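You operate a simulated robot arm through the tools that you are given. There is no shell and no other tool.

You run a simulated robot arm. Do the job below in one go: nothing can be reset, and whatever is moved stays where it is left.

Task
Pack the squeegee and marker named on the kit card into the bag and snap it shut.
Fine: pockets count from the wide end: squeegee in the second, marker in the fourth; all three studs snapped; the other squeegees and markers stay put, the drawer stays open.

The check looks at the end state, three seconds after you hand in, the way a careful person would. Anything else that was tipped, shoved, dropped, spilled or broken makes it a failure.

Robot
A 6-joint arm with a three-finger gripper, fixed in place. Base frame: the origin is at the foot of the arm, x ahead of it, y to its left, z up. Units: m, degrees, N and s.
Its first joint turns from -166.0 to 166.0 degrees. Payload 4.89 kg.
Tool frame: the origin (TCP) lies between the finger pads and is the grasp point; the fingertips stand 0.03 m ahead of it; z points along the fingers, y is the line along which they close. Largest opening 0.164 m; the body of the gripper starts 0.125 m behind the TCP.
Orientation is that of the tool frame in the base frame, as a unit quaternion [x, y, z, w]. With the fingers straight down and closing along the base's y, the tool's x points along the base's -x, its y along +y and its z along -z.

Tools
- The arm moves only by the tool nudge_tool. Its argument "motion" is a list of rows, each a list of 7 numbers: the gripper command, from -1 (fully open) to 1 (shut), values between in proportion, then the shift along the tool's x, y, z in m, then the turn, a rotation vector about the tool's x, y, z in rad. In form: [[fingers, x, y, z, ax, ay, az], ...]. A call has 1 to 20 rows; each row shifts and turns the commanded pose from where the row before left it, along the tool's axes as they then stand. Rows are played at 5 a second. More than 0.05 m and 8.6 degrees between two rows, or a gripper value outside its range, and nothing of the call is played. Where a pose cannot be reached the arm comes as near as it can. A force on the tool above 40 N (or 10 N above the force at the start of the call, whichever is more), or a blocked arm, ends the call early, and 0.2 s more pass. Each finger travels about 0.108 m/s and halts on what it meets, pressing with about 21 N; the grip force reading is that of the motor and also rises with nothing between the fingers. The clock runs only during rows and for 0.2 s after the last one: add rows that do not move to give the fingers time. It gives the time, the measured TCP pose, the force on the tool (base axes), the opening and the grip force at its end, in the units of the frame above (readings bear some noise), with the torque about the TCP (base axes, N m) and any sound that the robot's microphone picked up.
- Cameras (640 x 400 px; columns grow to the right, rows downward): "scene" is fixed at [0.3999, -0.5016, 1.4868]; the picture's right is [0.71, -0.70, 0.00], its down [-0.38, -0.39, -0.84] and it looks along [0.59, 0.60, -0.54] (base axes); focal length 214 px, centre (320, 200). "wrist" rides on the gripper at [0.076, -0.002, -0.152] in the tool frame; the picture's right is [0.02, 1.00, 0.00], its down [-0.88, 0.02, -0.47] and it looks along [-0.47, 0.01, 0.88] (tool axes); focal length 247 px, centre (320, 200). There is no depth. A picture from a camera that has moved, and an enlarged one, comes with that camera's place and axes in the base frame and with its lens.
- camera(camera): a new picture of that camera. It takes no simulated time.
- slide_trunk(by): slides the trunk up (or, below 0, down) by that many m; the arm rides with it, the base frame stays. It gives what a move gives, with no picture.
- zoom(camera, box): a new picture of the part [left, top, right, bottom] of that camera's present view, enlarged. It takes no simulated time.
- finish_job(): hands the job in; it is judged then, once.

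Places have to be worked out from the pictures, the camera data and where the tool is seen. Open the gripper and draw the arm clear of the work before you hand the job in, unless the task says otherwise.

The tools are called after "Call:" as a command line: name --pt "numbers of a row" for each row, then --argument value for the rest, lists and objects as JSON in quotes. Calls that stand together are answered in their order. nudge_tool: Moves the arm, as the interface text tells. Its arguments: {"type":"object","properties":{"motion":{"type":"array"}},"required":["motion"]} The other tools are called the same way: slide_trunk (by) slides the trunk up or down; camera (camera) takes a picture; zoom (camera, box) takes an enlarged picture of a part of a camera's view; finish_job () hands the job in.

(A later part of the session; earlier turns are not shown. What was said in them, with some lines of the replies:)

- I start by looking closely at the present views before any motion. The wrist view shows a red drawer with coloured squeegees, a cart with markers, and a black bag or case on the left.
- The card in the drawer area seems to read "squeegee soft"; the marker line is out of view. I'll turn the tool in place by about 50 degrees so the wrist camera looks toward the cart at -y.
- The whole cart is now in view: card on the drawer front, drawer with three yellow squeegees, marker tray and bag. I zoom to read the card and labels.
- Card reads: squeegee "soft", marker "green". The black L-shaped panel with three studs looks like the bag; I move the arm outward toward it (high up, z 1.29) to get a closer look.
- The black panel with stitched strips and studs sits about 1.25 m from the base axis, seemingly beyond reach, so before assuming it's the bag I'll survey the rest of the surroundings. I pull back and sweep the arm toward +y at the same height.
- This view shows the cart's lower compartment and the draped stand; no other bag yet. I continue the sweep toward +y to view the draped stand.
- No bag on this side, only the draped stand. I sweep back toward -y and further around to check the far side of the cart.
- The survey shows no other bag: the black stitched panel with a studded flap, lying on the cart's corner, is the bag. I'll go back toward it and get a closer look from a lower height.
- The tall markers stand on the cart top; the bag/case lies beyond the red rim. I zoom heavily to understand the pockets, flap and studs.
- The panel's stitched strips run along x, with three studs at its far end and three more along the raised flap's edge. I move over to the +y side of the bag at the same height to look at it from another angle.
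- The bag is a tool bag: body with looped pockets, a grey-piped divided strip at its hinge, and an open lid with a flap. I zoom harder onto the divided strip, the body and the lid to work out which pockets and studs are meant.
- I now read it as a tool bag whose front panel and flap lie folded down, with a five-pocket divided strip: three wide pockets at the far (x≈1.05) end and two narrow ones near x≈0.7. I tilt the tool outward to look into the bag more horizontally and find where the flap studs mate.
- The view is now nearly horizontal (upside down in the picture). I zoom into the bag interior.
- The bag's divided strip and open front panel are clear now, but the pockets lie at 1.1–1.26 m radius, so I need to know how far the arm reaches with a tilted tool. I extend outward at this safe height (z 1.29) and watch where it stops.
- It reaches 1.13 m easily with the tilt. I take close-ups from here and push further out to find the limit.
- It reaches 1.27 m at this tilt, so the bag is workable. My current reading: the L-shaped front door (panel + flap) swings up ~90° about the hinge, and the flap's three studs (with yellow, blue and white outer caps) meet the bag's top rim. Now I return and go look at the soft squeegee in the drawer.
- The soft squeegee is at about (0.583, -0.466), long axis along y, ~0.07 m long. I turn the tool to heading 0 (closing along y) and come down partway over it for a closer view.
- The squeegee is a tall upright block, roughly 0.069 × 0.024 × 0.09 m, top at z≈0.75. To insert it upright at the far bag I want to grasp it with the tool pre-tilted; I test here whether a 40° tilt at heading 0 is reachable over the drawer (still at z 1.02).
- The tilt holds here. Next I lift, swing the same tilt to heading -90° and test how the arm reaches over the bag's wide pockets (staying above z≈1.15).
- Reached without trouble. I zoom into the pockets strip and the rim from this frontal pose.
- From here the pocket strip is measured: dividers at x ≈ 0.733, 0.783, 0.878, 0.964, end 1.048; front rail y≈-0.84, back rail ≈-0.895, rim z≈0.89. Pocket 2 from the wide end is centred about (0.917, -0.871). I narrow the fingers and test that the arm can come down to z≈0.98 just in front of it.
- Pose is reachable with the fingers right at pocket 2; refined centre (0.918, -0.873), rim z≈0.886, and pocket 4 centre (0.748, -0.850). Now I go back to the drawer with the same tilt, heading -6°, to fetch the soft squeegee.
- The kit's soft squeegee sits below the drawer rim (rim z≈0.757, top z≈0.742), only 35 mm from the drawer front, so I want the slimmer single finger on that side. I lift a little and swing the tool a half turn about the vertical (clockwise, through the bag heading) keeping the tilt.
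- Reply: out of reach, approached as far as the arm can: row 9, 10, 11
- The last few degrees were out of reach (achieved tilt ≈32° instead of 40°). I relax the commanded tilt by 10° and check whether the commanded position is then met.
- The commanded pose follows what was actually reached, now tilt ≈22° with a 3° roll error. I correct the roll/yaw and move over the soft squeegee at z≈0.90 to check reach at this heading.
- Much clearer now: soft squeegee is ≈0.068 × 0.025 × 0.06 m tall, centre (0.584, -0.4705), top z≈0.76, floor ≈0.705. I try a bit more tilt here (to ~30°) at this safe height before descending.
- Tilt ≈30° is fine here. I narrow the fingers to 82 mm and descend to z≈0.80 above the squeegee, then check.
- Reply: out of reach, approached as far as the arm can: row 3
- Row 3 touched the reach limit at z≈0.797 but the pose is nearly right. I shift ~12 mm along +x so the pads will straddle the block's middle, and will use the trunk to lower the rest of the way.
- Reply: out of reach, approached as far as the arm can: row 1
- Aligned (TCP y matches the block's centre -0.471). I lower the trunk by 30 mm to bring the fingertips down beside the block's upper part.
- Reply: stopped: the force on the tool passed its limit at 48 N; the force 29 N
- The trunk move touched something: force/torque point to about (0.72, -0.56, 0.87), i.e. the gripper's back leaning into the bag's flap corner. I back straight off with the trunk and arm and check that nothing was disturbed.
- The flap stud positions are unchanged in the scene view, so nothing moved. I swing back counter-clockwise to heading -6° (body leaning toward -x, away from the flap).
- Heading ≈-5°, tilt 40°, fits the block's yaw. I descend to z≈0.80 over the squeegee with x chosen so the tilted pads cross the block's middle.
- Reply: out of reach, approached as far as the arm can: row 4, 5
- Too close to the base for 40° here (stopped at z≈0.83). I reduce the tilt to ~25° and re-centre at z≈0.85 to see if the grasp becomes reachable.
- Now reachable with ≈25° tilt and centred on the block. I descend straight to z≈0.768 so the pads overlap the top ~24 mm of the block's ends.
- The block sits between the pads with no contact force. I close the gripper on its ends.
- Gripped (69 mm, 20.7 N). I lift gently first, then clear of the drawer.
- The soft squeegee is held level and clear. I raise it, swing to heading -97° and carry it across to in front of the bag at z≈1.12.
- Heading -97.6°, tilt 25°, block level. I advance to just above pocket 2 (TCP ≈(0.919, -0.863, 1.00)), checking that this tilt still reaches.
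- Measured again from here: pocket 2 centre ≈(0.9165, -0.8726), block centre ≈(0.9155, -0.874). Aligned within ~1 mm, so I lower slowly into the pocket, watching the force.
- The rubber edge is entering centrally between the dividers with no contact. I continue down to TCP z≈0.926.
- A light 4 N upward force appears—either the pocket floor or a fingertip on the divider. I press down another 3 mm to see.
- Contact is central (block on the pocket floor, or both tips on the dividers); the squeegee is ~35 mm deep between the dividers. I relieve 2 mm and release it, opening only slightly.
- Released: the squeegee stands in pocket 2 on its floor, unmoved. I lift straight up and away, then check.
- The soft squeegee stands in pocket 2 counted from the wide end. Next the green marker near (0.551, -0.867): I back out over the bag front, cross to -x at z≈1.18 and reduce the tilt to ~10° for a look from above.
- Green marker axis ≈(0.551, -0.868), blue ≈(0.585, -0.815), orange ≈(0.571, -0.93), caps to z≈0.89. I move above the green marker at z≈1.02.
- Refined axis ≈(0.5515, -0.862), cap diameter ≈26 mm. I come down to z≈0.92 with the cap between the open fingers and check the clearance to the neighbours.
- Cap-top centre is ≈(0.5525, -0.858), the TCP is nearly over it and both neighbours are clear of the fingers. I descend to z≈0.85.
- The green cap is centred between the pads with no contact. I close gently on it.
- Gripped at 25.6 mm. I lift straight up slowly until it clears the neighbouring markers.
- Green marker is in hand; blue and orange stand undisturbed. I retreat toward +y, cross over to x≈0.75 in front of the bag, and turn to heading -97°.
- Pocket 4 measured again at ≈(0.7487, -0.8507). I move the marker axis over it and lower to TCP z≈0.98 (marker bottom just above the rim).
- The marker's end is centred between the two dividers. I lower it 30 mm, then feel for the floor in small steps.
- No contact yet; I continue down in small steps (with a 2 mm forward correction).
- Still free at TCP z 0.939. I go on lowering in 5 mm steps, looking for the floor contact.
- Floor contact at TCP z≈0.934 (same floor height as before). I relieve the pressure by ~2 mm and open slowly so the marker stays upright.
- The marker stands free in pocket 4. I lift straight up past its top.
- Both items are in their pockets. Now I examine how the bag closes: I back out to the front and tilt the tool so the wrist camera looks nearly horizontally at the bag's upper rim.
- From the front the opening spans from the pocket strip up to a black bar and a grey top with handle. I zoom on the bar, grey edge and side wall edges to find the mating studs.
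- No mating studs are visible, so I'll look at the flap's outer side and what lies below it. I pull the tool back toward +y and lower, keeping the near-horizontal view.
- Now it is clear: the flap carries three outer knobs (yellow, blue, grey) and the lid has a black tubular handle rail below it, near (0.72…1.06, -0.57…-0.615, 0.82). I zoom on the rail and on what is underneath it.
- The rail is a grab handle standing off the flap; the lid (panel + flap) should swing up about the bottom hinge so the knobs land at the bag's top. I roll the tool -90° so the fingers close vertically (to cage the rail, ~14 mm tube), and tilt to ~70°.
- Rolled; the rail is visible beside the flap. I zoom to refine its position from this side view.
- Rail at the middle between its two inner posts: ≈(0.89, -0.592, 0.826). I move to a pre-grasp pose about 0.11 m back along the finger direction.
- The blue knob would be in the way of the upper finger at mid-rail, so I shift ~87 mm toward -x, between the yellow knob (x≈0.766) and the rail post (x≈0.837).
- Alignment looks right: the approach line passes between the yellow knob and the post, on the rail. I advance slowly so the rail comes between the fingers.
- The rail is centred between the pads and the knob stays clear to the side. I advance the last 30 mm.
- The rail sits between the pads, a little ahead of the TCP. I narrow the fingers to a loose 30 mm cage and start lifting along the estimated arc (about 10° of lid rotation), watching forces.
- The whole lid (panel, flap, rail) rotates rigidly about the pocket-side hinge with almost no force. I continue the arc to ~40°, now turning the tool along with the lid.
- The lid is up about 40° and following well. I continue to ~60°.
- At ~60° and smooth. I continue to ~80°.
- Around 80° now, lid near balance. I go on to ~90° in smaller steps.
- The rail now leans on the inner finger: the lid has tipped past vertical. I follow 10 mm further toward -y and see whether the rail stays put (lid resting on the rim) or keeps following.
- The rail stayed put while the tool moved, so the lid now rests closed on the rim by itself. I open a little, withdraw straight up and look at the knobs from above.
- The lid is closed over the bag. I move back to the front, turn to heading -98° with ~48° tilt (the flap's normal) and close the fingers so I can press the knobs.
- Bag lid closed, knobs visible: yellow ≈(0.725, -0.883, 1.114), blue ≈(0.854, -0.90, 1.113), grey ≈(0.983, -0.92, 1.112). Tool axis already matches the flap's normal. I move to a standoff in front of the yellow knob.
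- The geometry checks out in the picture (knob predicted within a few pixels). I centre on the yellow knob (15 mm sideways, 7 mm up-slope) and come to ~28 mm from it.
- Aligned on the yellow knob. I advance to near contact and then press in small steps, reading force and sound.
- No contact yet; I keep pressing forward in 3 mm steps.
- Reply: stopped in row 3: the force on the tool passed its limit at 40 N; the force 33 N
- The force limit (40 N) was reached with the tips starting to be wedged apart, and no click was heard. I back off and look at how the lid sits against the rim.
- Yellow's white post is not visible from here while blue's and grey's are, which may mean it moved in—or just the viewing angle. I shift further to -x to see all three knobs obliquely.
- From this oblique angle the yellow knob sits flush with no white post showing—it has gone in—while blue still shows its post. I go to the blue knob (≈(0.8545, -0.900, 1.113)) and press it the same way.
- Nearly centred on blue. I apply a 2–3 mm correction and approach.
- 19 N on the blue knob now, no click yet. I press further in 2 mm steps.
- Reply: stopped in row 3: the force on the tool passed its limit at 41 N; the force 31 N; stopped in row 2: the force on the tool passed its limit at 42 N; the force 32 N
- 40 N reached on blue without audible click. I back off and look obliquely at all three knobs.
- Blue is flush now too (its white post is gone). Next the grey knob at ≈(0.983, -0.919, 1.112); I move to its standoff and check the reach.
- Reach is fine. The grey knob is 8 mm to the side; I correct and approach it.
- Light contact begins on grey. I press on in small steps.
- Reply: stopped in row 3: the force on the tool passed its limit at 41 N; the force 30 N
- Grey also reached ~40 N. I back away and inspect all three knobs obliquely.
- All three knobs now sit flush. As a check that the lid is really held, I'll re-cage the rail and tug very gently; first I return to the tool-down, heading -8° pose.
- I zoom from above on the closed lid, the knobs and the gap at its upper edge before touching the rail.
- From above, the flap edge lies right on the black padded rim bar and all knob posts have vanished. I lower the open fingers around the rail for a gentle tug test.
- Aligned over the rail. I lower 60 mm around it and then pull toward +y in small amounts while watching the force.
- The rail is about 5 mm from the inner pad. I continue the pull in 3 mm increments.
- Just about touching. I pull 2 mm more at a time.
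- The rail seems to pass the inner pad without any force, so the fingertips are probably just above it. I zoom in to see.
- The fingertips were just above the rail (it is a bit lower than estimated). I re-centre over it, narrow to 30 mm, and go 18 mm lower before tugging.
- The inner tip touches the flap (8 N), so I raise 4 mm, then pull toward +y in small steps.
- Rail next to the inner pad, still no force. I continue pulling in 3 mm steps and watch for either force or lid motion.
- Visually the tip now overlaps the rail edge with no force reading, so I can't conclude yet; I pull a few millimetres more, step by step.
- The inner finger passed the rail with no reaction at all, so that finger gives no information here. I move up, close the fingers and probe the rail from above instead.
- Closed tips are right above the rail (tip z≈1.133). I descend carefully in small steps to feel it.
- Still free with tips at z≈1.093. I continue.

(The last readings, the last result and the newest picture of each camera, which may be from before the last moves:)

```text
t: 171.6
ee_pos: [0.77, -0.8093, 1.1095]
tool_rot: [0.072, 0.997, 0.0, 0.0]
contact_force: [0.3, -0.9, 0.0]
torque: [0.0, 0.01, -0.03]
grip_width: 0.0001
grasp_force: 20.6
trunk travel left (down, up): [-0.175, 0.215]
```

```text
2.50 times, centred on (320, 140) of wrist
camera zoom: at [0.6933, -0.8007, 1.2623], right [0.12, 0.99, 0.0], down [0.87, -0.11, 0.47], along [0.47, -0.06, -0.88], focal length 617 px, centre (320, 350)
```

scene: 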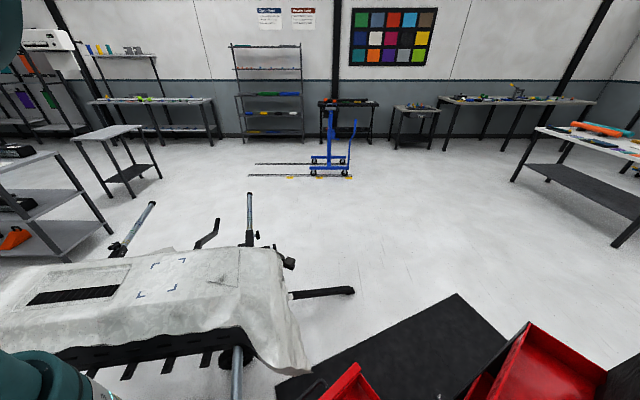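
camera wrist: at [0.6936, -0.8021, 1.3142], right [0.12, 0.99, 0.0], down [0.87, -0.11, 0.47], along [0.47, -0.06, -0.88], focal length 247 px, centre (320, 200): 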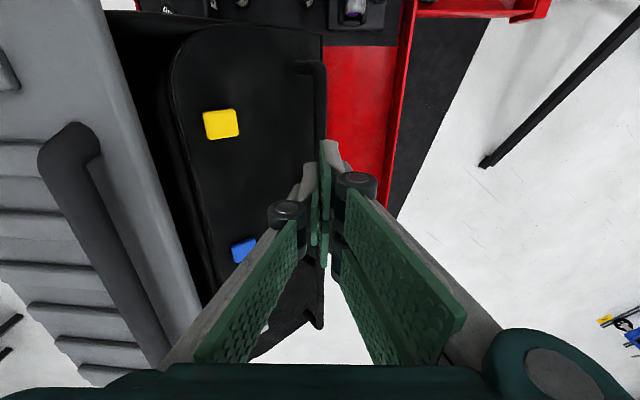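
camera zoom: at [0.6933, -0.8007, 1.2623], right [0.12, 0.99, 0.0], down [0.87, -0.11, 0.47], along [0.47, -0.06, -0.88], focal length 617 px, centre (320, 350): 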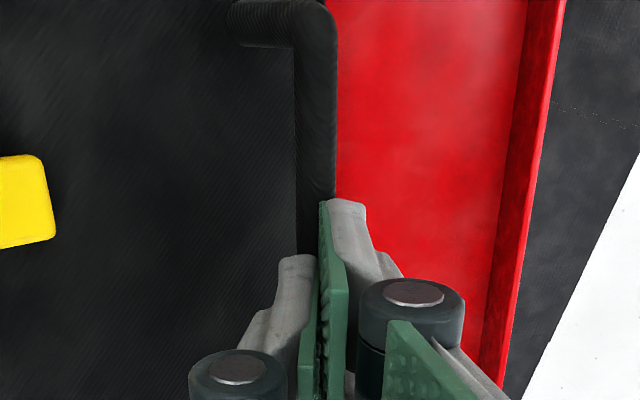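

Tip at z≈1.08, still no touch. I keep descending slowly.

Call:
nudge_tool --pt "1 0 0 0.005 0 0 0" --pt "1 0 0 0 0 0 0"

Call:
nudge_tool --pt "1 0 0 0.005 0 0 0" --pt "1 0 0 0 0 0 0"

Call:
nudge_tool --pt "1 0 0 0.005 0 0 0" --pt "1 0 0 0 0 0 0"

Call:
zoom --camera "wrist" --box '[240, 60, 400, 220]'

```text
t: 172.2
ee_pos: [0.7705, -0.8098, 1.1069]
tool_rot: [0.072, 0.997, 0.001, 0.0]
contact_force: [-0.6, -0.5, 0.8]
torque: [-0.05, 0.03, -0.07]
grip_width: 0.0002
grasp_force: 20.3
trunk travel left (down, up): [-0.175, 0.215]
```

```text
t: 172.8
ee_pos: [0.7704, -0.81, 1.1014]
tool_rot: [0.071, 0.997, 0.0, 0.0]
contact_force: [-0.3, 1.0, -0.2]
torque: [0.0, -0.04, -0.01]
grip_width: 0.0
grasp_force: 21.0
trunk travel left (down, up): [-0.175, 0.215]
```

```text
t: 173.4
ee_pos: [0.7693, -0.8094, 1.0963]
tool_rot: [0.071, 0.997, 0.001, 0.0]
contact_force: [-0.5, 0.6, 0.4]
torque: [-0.01, 0.01, 0.0]
grip_width: 0.0001
grasp_force: 21.0
trunk travel left (down, up): [-0.175, 0.215]
```

```text
2.50 times, centred on (320, 140) of wrist
camera zoom: at [0.6942, -0.8014, 1.2475], right [0.12, 0.99, 0.0], down [0.87, -0.11, 0.47], along [0.47, -0.06, -0.88], focal length 617 px, centre (320, 350)
```

zoom: 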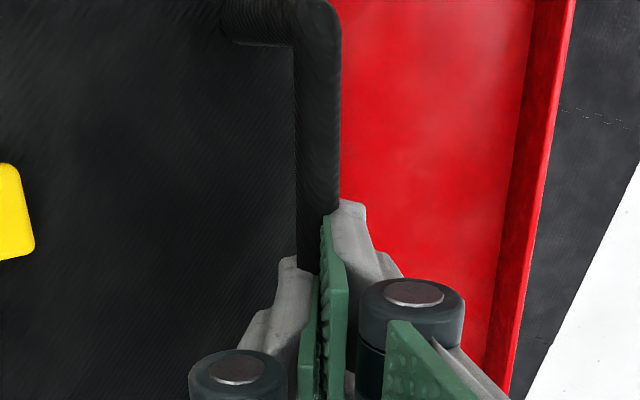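

The closed tips sink into the rail without any reaction, so the rail is not a physical contact part (the flap itself was what I lifted). I withdraw up and look along the gap under the flap's upper edge to check how the studs sit.

Call:
nudge_tool --pt "1 0 0 -0.04 0 0 0" --pt "1 0 0 -0.04 0 0 0" --pt "1 0 0 -0.04 0 0 0" --pt "1 0 0 -0.04 0 0 0" --pt "1 0 0 0 0 -0.14 0" --pt "1 0 0 0 0 -0.14 0" --pt "1 0 0 0 0 -0.14 0" --pt "1 0 0 0 0 -0.14 0" --pt "1 0 0 0 0 -0.14 0" --pt "1 0.02 -0.03 -0.015 0 0 0" --pt "1 0.02 -0.03 -0.015 0 0 0" --pt "1 0.02 -0.03 -0.015 0 0 0" --pt "1 0 0 0 0 0 0"

Call:
camera --camera "wrist"

Call:
zoom --camera "wrist" --box '[180, 60, 440, 240]'

```text
t: 176.2
ee_pos: [0.6802, -0.8905, 1.2519]
tool_rot: [0.067, 0.937, -0.025, 0.343]
contact_force: [-0.8, 0.3, 0.4]
torque: [0.08, -0.1, 0.07]
grip_width: 0.0
grasp_force: 21.4
trunk travel left (down, up): [-0.175, 0.215]
```

```text
taken
camera wrist: at [0.5252, -0.8703, 1.3188], right [0.13, 0.99, -0.01], down [0.37, -0.03, 0.93], along [0.92, -0.12, -0.37], focal length 247 px, centre (320, 200)
```

wrist: 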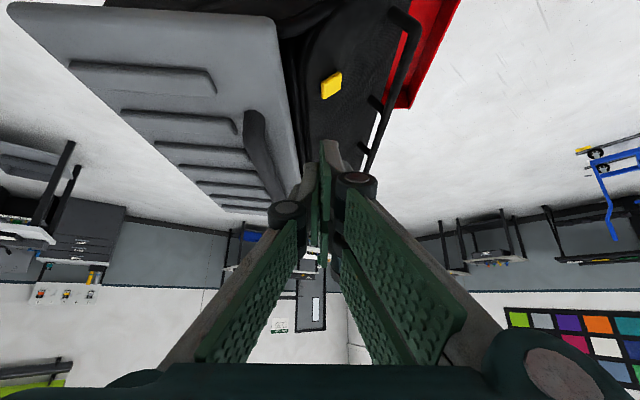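

```text
2.22 times, centred on (310, 150) of wrist
camera zoom: at [0.5252, -0.8703, 1.3188], right [0.13, 0.99, -0.01], down [0.37, -0.03, 0.93], along [0.92, -0.12, -0.37], focal length 549 px, centre (342, 311)
```

zoom: 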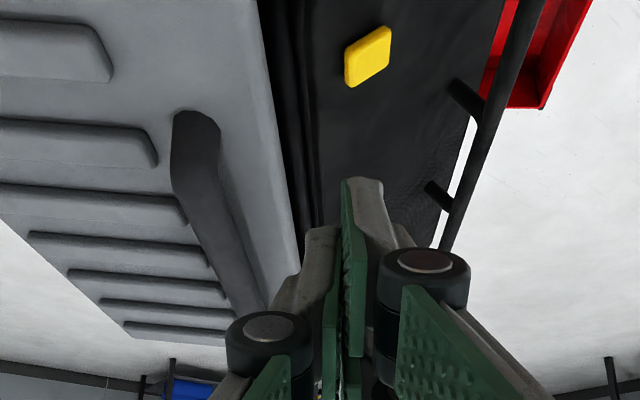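

The fingers hide part of it; I zoom on the visible flap edge, bar and yellow knob.

Call:
zoom --camera "wrist" --box '[270, 0, 430, 140]'

Call:
zoom --camera "wrist" --box '[310, 50, 370, 110]'

```text
2.86 times, centred on (350, 70) of wrist
camera zoom: at [0.5252, -0.8703, 1.3188], right [0.13, 0.99, -0.01], down [0.37, -0.03, 0.93], along [0.92, -0.12, -0.37], focal length 706 px, centre (234, 571)
```

zoom: 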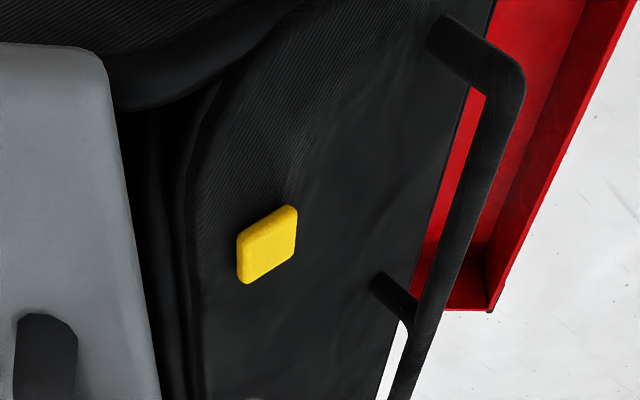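

```text
6.67 times, centred on (340, 80) of wrist
camera zoom: at [0.5252, -0.8703, 1.3188], right [0.13, 0.99, -0.01], down [0.37, -0.03, 0.93], along [0.92, -0.12, -0.37], focal length 1646 px, centre (187, 1000)
```

zoom: 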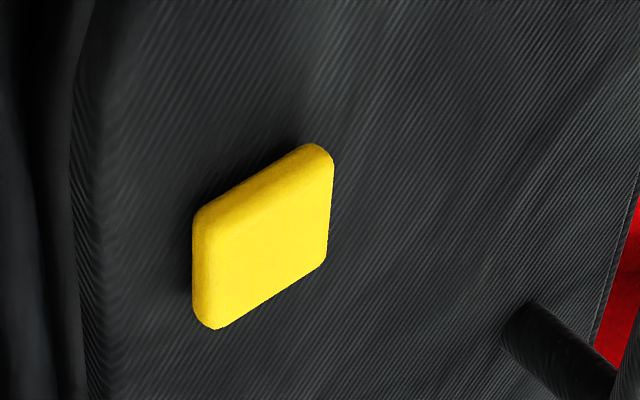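

Yellow is fully flush. I shift toward +y so the fingers no longer hide blue and grey, and check those from the same oblique side.

Call:
nudge_tool --pt "1 0 0.045 0 0 0 0" --pt "1 0 0.045 0 0 0 0" --pt "1 0 0.04 0 0 0 0" --pt "1 0 0 0 0 0 0"

Call:
camera --camera "wrist"

Call:
zoom --camera "wrist" --box '[180, 40, 320, 180]'

```text
t: 177.2
ee_pos: [0.701, -0.7593, 1.2504]
tool_rot: [0.067, 0.937, -0.025, 0.342]
contact_force: [0.5, 0.5, 0.9]
torque: [-0.12, 0.07, -0.16]
grip_width: 0.0002
grasp_force: 21.5
trunk travel left (down, up): [-0.175, 0.215]
```

```text
taken
camera wrist: at [0.5457, -0.7388, 1.3192], right [0.13, 0.99, -0.01], down [0.37, -0.03, 0.93], along [0.92, -0.12, -0.37], focal length 247 px, centre (320, 200)
```

wrist: 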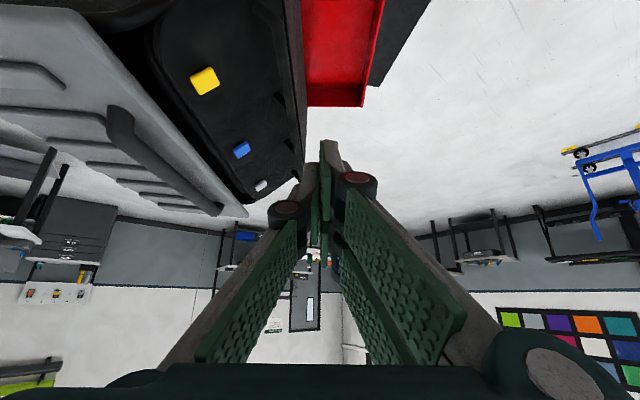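

```text
2.86 times, centred on (250, 110) of wrist
camera zoom: at [0.5457, -0.7388, 1.3192], right [0.13, 0.99, -0.01], down [0.37, -0.03, 0.93], along [0.92, -0.12, -0.37], focal length 706 px, centre (520, 457)
```

zoom: 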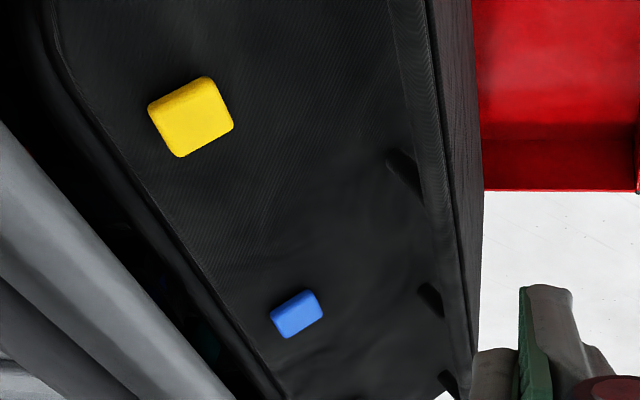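

Call:
zoom --camera "wrist" --box '[225, 130, 285, 200]'

Call:
zoom --camera "wrist" --box '[120, 20, 320, 220]'

```text
5.71 times, centred on (255, 165) of wrist
camera zoom: at [0.5457, -0.7388, 1.3192], right [0.13, 0.99, -0.01], down [0.37, -0.03, 0.93], along [0.92, -0.12, -0.37], focal length 1411 px, centre (691, 400)
```

zoom: 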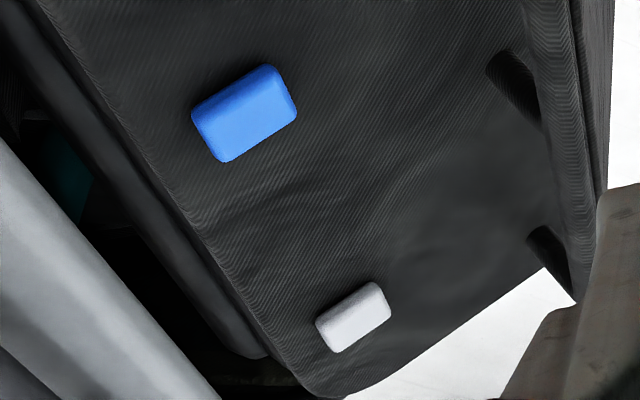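

```text
2.00 times, centred on (220, 120) of wrist
camera zoom: at [0.5457, -0.7388, 1.3192], right [0.13, 0.99, -0.01], down [0.37, -0.03, 0.93], along [0.92, -0.12, -0.37], focal length 494 px, centre (520, 360)
```

zoom: 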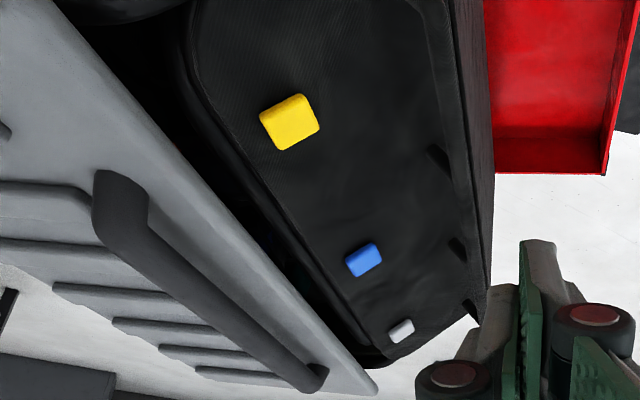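

All three knobs are seated flush on the flap and the flap edge rests on the rim. I draw the arm back toward the start pose, opening the gripper, and inspect the whole cart.

Call:
nudge_tool --pt "1 0 0 0 0 0.14 0" --pt "1 0 0 0 0 0.14 0" --pt "1 0 0 0 0 0.14 0" --pt "1 0 0 0 0 0.14 0" --pt "1 0 0 0 0 0.14 0" --pt "0.5 0.0149 0.0401 -0.0036 0 0 0" --pt "0 0.0149 0.0401 -0.0036 0 0 0" --pt "-0.5 0.0149 0.0401 -0.0036 0 0 0" --pt "-1 0.0149 0.0401 -0.0036 0 0 0" --pt "-1 0.0149 0.0401 -0.0036 0 0 0" --pt "-1 0.0149 0.0401 -0.0036 0 0 0" --pt "-1 0.0149 0.0401 -0.0036 0 0 0" --pt "-1 0.0149 0.0401 -0.0036 0 0 0" --pt "-1 0.0149 0.0401 -0.0036 0 0 0" --pt "-1 0.0149 0.0401 -0.0036 0 0 0" --pt "-1 0 0 0 0 0 0"

Call:
nudge_tool --pt "-1 0 0 0 0 0 0.145" --pt "-1 0 0 0 0 0 0.145" --pt "-1 0 0 0 0 0 0.145" --pt "-1 0 0 0 0 0 0.145" --pt "-1 0 0 0 0 0 0.145" --pt "-1 0 0 0 0 0 0"

Call:
camera --camera "wrist"

Call:
camera --camera "scene"

```text
t: 180.6
ee_pos: [0.6094, -0.3401, 1.2888]
tool_rot: [0.071, 0.998, 0.001, 0.001]
contact_force: [-0.7, 0.8, 1.9]
torque: [-0.16, -0.12, 0.0]
grip_width: 0.1639
grasp_force: 0.0
trunk travel left (down, up): [-0.175, 0.215]
```

```text
t: 182.0
ee_pos: [0.61, -0.3423, 1.2879]
tool_rot: [0.422, 0.907, 0.0, 0.001]
contact_force: [-0.1, 0.1, -0.7]
torque: [-0.02, 0.02, -0.05]
grip_width: 0.1642
grasp_force: 0.1
trunk travel left (down, up): [-0.175, 0.215]
```

```text
taken
camera wrist: at [0.5603, -0.2853, 1.4401], right [0.75, 0.66, 0.0], down [0.58, -0.66, 0.47], along [0.31, -0.35, -0.88], focal length 247 px, centre (320, 200)
```

wrist: 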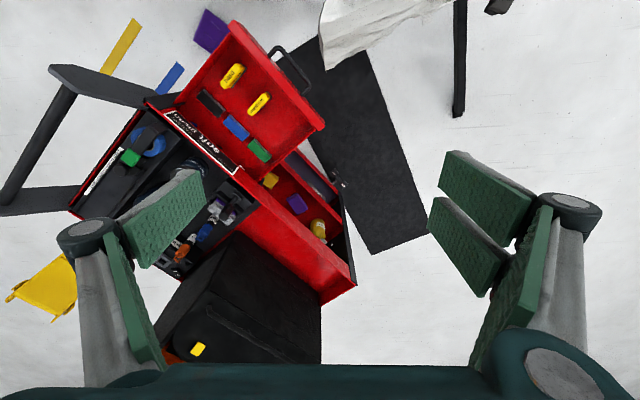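

```text
taken
```

scene: 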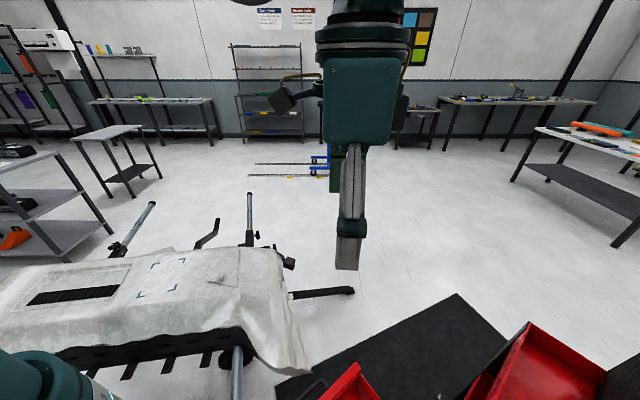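

The bag is shut, the drawer is still open with "hard" and "medium" in it. I zoom to verify the remaining markers and the closed bag.

Call:
zoom --camera "wrist" --box '[140, 20, 340, 170]'

Call:
zoom --camera "wrist" --box '[140, 170, 340, 370]'

```text
2.67 times, centred on (240, 95) of wrist
camera zoom: at [0.5603, -0.2853, 1.4401], right [0.75, 0.66, 0.0], down [0.58, -0.66, 0.47], along [0.31, -0.35, -0.88], focal length 659 px, centre (533, 480)
```

zoom: 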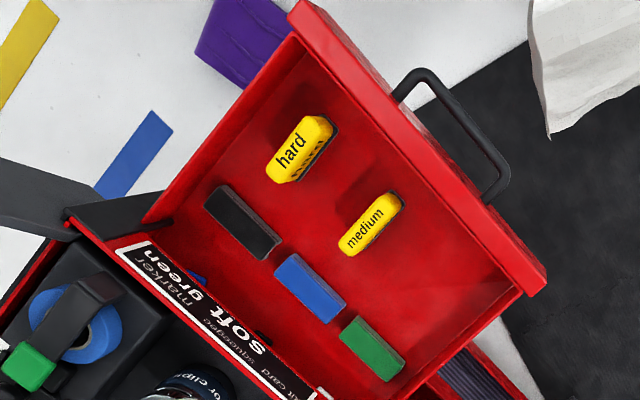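

```text
2.00 times, centred on (240, 270) of wrist
camera zoom: at [0.5603, -0.2853, 1.4401], right [0.75, 0.66, 0.0], down [0.58, -0.66, 0.47], along [0.31, -0.35, -0.88], focal length 494 px, centre (480, 60)
```

zoom: 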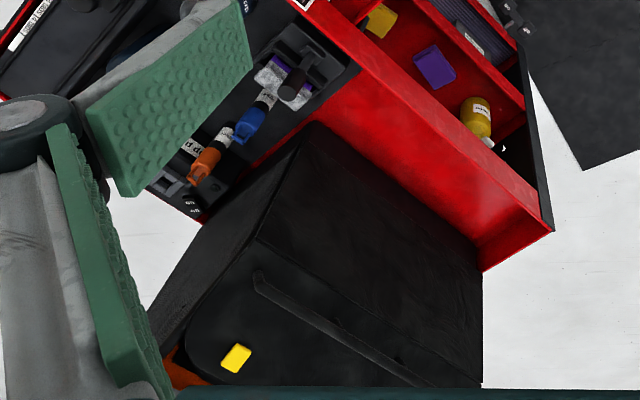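

Final check: soft squeegee in pocket 2, green marker in pocket 4, lid shut with all three knobs flush. The hard and medium squeegees and the orange and blue markers are untouched, the drawer is open, and the gripper is open and clear. No snap sound was ever reported, so the studs being latched rests on their flush position only. I hand the job in.

Call:
finish_job

```text
The job is handed in.
```

I handed the job in with the soft squeegee and green marker packed and the bag shut. I could not confirm that the studs actually latched.

- **Kit card:** it calls for the soft squeegee and the green marker.
- **Squeegee:** the soft one stands in the second pocket from the wide end.
- **Marker:** the green one stands upright in the fourth pocket. I last saw both items in place just before closing the lid, and could not see inside afterwards.
- **Lid and studs:** I swung the lid up until it rested on the rim, then pressed the yellow, blue and grey knobs to about 40 N each. All three moved in about 7 mm and stayed flush with the flap after I let go. No click was reported for any of them. I tried to check with a gentle tug on the lid's rail, but the fingers passed through it without any force, so it proved nothing.
- **Everything else:** in the last pictures the hard and medium squeegees and the blue and orange markers were in place, and the drawer was still open.
- **Accidental contact:** early on, the gripper pressed against the bag's open flap with about 48 N. The scene view showed the flap in the same place afterwards.

The gripper is open and the arm is clear of the cart.
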